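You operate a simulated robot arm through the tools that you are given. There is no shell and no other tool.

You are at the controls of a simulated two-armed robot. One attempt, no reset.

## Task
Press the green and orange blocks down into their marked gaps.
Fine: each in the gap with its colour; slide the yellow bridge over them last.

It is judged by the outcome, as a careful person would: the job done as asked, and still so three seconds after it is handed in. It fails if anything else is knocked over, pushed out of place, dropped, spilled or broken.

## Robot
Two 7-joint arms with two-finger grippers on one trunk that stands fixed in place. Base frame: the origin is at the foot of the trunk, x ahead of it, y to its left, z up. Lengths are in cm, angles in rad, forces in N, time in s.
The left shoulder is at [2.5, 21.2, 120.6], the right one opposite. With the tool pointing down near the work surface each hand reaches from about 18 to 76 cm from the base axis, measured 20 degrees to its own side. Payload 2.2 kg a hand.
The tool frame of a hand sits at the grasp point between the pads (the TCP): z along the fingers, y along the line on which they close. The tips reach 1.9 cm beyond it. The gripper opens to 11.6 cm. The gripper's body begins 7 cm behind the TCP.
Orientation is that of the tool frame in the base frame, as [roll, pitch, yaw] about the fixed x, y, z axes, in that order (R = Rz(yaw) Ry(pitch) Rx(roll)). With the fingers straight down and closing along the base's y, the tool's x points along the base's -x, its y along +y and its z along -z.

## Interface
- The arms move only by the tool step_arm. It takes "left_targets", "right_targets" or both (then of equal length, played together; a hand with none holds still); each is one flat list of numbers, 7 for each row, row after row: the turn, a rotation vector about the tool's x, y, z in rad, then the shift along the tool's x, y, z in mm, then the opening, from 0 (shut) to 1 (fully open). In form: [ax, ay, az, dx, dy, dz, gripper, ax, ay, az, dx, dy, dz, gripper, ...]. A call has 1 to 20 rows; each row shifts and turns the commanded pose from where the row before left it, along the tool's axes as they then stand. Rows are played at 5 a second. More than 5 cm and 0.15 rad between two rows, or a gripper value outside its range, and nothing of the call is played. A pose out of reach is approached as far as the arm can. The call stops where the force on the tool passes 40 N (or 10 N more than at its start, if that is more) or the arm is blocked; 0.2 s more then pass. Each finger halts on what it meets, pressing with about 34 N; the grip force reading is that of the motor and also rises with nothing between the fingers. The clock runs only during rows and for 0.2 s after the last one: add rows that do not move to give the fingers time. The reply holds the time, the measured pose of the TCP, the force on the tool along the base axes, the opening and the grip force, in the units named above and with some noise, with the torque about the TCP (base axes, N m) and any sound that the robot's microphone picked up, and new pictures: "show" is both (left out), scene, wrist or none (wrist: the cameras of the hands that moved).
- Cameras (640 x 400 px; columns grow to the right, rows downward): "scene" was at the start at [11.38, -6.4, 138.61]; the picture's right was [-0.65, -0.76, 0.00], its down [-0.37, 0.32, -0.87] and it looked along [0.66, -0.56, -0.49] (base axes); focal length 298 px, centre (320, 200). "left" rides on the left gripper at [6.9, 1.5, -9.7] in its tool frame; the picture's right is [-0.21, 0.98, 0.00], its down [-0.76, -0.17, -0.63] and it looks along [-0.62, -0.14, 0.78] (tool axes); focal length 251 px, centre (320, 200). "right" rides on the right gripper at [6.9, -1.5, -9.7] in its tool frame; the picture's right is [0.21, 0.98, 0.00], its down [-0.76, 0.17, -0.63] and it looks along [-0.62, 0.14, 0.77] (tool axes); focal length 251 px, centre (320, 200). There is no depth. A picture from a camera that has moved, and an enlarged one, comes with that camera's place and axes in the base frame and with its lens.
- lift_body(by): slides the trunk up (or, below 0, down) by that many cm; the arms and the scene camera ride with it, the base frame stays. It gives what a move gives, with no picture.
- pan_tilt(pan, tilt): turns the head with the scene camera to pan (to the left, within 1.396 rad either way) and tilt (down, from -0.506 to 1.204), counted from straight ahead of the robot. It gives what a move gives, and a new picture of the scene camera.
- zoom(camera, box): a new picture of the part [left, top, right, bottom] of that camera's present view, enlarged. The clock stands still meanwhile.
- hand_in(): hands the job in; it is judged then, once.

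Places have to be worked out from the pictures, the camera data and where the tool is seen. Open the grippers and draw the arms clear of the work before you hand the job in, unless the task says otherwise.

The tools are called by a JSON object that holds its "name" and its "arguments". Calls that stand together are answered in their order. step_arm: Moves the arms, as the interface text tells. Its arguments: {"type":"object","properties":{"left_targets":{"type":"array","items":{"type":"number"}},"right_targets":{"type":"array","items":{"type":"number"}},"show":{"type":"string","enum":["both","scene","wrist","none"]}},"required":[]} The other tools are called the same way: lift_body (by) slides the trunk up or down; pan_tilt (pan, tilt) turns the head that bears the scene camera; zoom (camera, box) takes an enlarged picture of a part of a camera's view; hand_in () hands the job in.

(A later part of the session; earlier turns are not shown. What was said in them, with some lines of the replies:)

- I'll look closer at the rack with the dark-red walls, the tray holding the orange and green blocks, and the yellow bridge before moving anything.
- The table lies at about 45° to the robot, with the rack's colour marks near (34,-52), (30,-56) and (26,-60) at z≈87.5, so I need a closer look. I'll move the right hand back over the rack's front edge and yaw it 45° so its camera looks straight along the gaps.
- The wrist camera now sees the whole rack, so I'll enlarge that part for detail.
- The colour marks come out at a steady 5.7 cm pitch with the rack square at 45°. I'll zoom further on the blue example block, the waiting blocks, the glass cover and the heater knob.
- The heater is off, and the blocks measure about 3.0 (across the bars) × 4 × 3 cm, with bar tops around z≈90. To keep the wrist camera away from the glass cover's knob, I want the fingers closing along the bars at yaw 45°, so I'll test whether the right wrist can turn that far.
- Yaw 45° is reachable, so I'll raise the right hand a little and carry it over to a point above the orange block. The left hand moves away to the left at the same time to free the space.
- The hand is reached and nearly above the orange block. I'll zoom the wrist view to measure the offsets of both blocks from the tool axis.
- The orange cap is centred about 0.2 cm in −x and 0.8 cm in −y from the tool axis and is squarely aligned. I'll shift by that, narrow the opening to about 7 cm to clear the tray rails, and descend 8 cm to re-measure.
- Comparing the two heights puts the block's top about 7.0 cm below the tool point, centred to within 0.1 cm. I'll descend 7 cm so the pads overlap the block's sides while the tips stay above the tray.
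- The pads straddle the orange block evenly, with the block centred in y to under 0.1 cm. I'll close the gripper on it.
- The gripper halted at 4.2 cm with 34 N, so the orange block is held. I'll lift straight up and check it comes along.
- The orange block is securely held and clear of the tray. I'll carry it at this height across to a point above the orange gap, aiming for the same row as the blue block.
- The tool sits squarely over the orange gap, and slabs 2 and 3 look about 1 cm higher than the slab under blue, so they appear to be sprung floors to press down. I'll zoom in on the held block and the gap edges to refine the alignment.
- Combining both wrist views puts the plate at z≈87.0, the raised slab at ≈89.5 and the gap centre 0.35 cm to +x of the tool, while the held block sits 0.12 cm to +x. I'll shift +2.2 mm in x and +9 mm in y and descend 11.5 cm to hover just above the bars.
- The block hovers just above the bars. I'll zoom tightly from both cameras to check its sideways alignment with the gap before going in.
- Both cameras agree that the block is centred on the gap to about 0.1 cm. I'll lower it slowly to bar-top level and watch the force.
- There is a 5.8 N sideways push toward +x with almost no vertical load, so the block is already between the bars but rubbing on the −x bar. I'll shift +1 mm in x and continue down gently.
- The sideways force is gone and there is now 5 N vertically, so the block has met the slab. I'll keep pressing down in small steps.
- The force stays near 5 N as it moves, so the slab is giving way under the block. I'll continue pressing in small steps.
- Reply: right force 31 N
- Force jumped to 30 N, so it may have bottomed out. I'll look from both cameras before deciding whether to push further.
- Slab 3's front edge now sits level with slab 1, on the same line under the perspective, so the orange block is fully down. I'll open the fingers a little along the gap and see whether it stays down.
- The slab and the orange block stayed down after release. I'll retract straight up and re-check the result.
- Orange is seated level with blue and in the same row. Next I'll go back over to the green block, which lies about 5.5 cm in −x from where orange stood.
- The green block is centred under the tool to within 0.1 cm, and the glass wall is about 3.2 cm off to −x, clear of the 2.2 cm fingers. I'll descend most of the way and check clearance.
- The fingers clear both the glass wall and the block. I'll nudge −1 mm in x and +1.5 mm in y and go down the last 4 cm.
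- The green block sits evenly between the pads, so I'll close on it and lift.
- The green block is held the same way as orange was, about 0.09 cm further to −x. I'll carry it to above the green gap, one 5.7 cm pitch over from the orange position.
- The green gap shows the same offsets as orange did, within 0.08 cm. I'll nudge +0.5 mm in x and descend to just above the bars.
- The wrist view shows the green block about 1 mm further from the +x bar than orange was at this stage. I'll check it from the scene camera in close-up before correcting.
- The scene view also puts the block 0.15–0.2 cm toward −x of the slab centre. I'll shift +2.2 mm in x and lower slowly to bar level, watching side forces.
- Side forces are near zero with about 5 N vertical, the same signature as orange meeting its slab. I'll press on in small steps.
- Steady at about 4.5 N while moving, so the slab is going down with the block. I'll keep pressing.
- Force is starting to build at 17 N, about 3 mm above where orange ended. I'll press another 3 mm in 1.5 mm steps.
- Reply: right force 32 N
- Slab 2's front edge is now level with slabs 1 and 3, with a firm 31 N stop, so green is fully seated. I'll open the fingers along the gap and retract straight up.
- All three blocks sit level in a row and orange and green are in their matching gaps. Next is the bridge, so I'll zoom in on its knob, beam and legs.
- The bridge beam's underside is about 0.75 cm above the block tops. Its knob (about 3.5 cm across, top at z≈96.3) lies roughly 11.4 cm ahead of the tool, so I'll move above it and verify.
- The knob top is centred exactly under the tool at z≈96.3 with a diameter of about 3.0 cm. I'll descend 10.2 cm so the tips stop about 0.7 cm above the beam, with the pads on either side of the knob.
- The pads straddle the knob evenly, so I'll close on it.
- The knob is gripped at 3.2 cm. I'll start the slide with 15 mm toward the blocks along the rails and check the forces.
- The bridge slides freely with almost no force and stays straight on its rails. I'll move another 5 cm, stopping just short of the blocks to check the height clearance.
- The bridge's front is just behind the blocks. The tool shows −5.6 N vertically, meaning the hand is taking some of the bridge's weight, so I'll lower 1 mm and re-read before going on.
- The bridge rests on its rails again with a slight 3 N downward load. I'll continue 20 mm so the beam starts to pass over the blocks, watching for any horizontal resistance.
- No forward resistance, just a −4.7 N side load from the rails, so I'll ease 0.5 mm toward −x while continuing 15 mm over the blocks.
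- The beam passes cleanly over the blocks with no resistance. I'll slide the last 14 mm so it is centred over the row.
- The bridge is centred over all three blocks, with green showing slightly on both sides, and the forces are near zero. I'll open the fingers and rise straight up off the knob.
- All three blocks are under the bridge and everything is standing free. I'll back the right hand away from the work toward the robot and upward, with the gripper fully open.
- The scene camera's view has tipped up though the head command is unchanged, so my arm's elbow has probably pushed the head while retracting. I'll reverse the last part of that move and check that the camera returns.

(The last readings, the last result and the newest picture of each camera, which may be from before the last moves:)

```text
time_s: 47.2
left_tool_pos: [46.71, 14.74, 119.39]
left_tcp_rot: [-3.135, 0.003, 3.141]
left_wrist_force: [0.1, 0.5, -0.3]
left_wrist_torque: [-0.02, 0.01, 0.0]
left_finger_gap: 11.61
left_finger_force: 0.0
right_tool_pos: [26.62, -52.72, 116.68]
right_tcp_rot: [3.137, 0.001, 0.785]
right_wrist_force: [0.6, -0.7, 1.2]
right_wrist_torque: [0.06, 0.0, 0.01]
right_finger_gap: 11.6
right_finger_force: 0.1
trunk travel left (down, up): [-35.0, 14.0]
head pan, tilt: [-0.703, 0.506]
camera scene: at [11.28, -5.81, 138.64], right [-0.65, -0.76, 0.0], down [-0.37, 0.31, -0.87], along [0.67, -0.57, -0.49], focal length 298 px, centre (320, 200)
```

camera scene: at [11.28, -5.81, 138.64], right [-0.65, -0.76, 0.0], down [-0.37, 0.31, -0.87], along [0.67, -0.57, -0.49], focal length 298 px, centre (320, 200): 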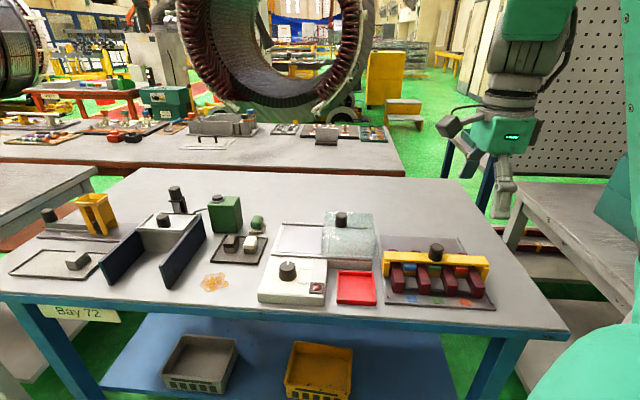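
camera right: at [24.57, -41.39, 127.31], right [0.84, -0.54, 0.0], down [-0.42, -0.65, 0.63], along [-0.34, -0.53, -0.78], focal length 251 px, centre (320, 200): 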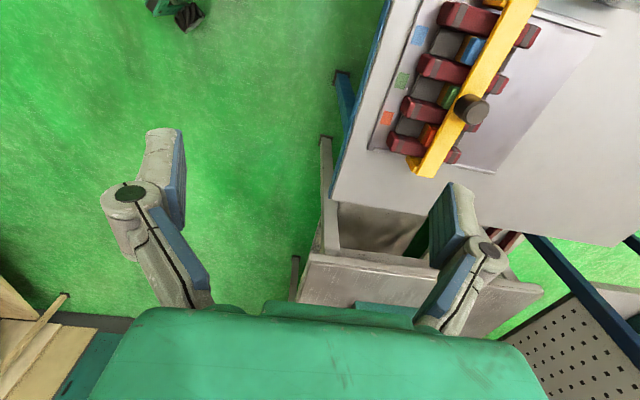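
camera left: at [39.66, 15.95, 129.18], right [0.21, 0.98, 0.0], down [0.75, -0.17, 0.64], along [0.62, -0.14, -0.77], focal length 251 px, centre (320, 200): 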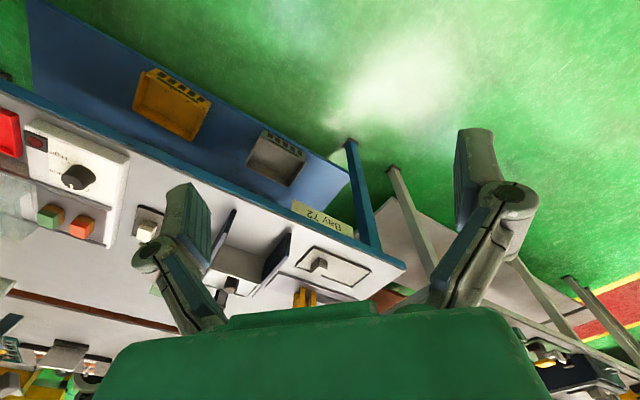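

The camera is back to normal, so that was elbow contact. I'll move the right hand further out to its own side and slightly lower, so nothing touches the head and it stays clear of the rack.

{"name": "step_arm", "arguments": {"right_targets": [0, 0, 0, -40, 10, 10, 1, 0, 0, 0, -40, 10, 10, 1, 0, 0, 0, -30, 10, 10, 1, 0, 0, 0, 0, 0, 0, 1, 0, 0, 0, 0, 0, 0, 1], "show": "both"}}

{"name": "zoom", "arguments": {"camera": "scene", "box": [365, 225, 509, 315]}}

{"name": "zoom", "arguments": {"camera": "scene", "box": [200, 190, 392, 310]}}

```text
time_s: 48.4
left_tool_pos: [46.64, 14.56, 119.47]
left_tcp_rot: [-3.138, 0.001, 3.141]
left_wrist_force: [0.3, 0.9, 0.3]
left_wrist_torque: [0.01, 0.02, 0.01]
left_finger_gap: 11.6
left_finger_force: 0.0
right_tool_pos: [21.12, -62.79, 113.71]
right_tcp_rot: [3.138, 0.001, 0.785]
right_wrist_force: [-0.2, 0.4, 0.3]
right_wrist_torque: [0.0, -0.03, 0.02]
right_finger_gap: 11.61
right_finger_force: 0.1
trunk travel left (down, up): [-35.0, 14.0]
head pan, tilt: [-0.703, 0.506]
camera scene: at [11.28, -5.7, 138.65], right [-0.65, -0.76, 0.0], down [-0.37, 0.31, -0.87], along [0.67, -0.57, -0.49], focal length 298 px, centre (320, 200)
camera right: at [24.65, -56.94, 123.56], right [0.84, -0.54, 0.0], down [-0.42, -0.65, 0.63], along [-0.34, -0.53, -0.77], focal length 251 px, centre (320, 200)
```

scene: 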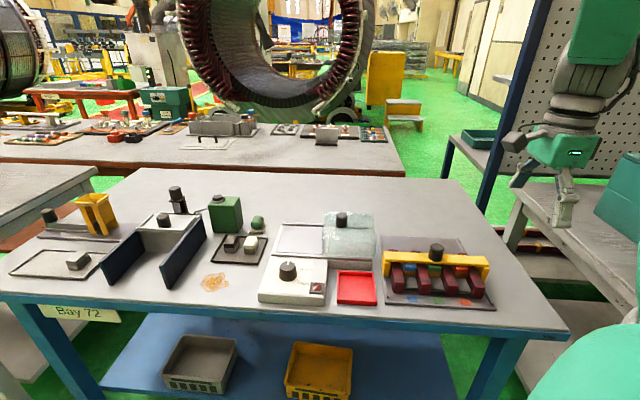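
right: 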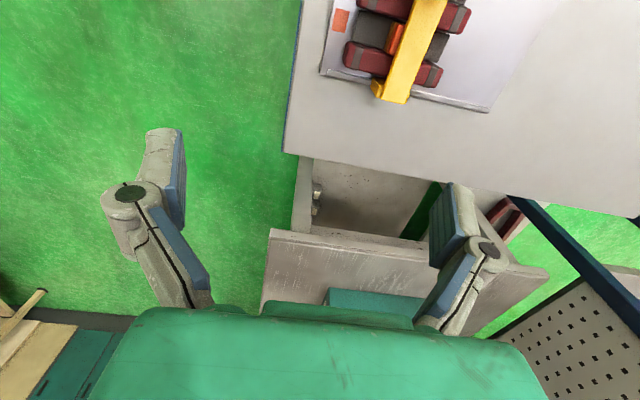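

```text
4.44 times, centred on (437, 270) of scene
camera zoom: at [11.28, -5.7, 138.65], right [-0.65, -0.76, 0.0], down [-0.37, 0.31, -0.87], along [0.67, -0.57, -0.49], focal length 1323 px, centre (-200, -111)
```

zoom: 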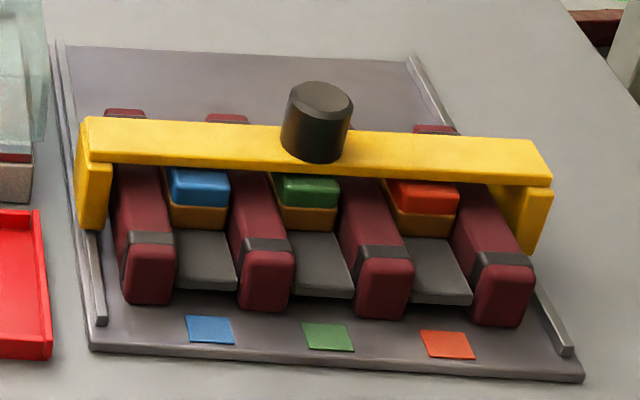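

```text
3.33 times, centred on (296, 250) of scene
camera zoom: at [11.28, -5.7, 138.65], right [-0.65, -0.76, 0.0], down [-0.37, 0.31, -0.87], along [0.67, -0.57, -0.49], focal length 992 px, centre (400, 33)
```

zoom: 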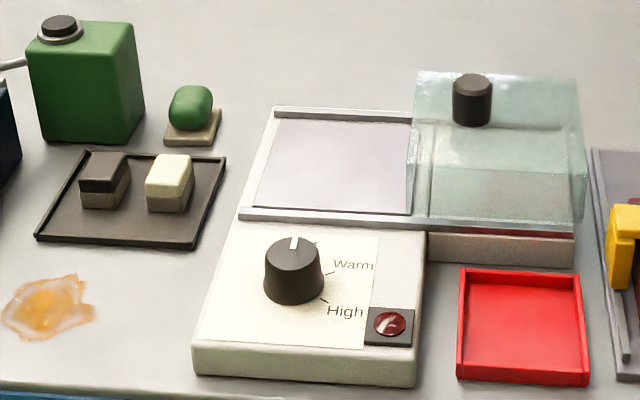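

The work looks right: blocks seated in their gaps, bridge across all three, and everything else where it was. The camera still reads a few mm off, so I'll move the hand slightly further forward and out to relieve any leftover elbow contact, then re-check.

{"name": "step_arm", "arguments": {"right_targets": [0, 0, 0, -40, 20, 0, 1, 0, 0, 0, -40, 20, 0, 1, 0, 0, 0, -20, 20, 0, 1, 0, 0, 0, 0, 0, 0, 1, 0, 0, 0, 0, 0, 0, 1], "show": "scene"}}

{"name": "zoom", "arguments": {"camera": "scene", "box": [365, 225, 509, 315]}}

```text
time_s: 49.6
left_tool_pos: [46.6, 14.2, 119.51]
left_tcp_rot: [-3.14, 0.001, -3.141]
left_wrist_force: [1.3, -0.1, 0.1]
left_wrist_torque: [0.0, 0.02, 0.02]
left_finger_gap: 11.62
left_finger_force: 0.1
right_tool_pos: [18.27, -74.56, 113.64]
right_tcp_rot: [3.141, 0.0, 0.787]
right_wrist_force: [-0.3, -0.2, 0.2]
right_wrist_torque: [-0.01, 0.01, -0.03]
right_finger_gap: 11.62
right_finger_force: 0.0
trunk travel left (down, up): [-35.0, 14.0]
head pan, tilt: [-0.703, 0.506]
camera scene: at [11.26, -6.35, 138.62], right [-0.65, -0.76, 0.0], down [-0.37, 0.32, -0.87], along [0.67, -0.56, -0.49], focal length 298 px, centre (320, 200)
```

scene: 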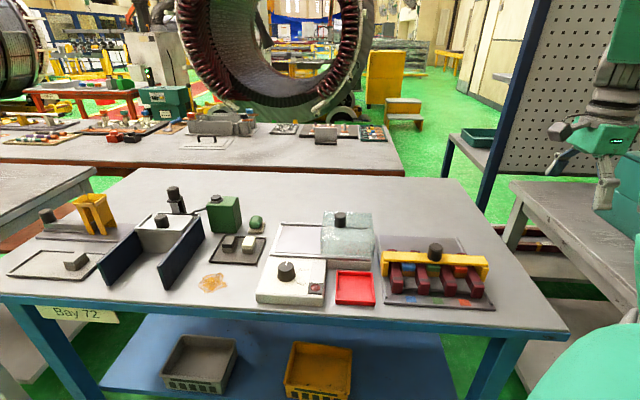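

```text
4.44 times, centred on (437, 270) of scene
camera zoom: at [11.26, -6.35, 138.62], right [-0.65, -0.76, 0.0], down [-0.37, 0.32, -0.87], along [0.67, -0.56, -0.49], focal length 1323 px, centre (-200, -111)
```

zoom: 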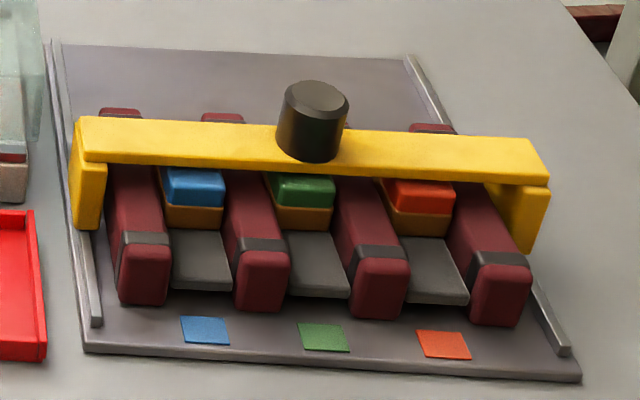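

The camera reads normal again, both arms are clear with open grippers, and the three blocks sit seated under the bridge with nothing else disturbed. I'll hand the job in.

{"name": "hand_in", "arguments": {}}

```text
The job is handed in.
```

The green and orange blocks are pressed down into their matching gaps, level with the blue one. The yellow bridge was slid along its rails last and now sits centred over all three blocks. I have handed the job in.

- **Seating:** each block was pressed until it met a firm stop at about 30 N. Both stayed down after I let go, with nothing holding them.
- **Bridge:** it passed over the blocks without catching on them. The last pictures show it straight, standing on its rails.
- **Elbow contact:** while drawing the right arm back, its elbow seems to have pushed the robot's head and tipped the scene camera up for a moment. I moved the arm off and the camera went back to its usual position.
- **The rest of the table:** nothing on the table looks moved in the final pictures.

Both arms are clear of the work with the grippers open.
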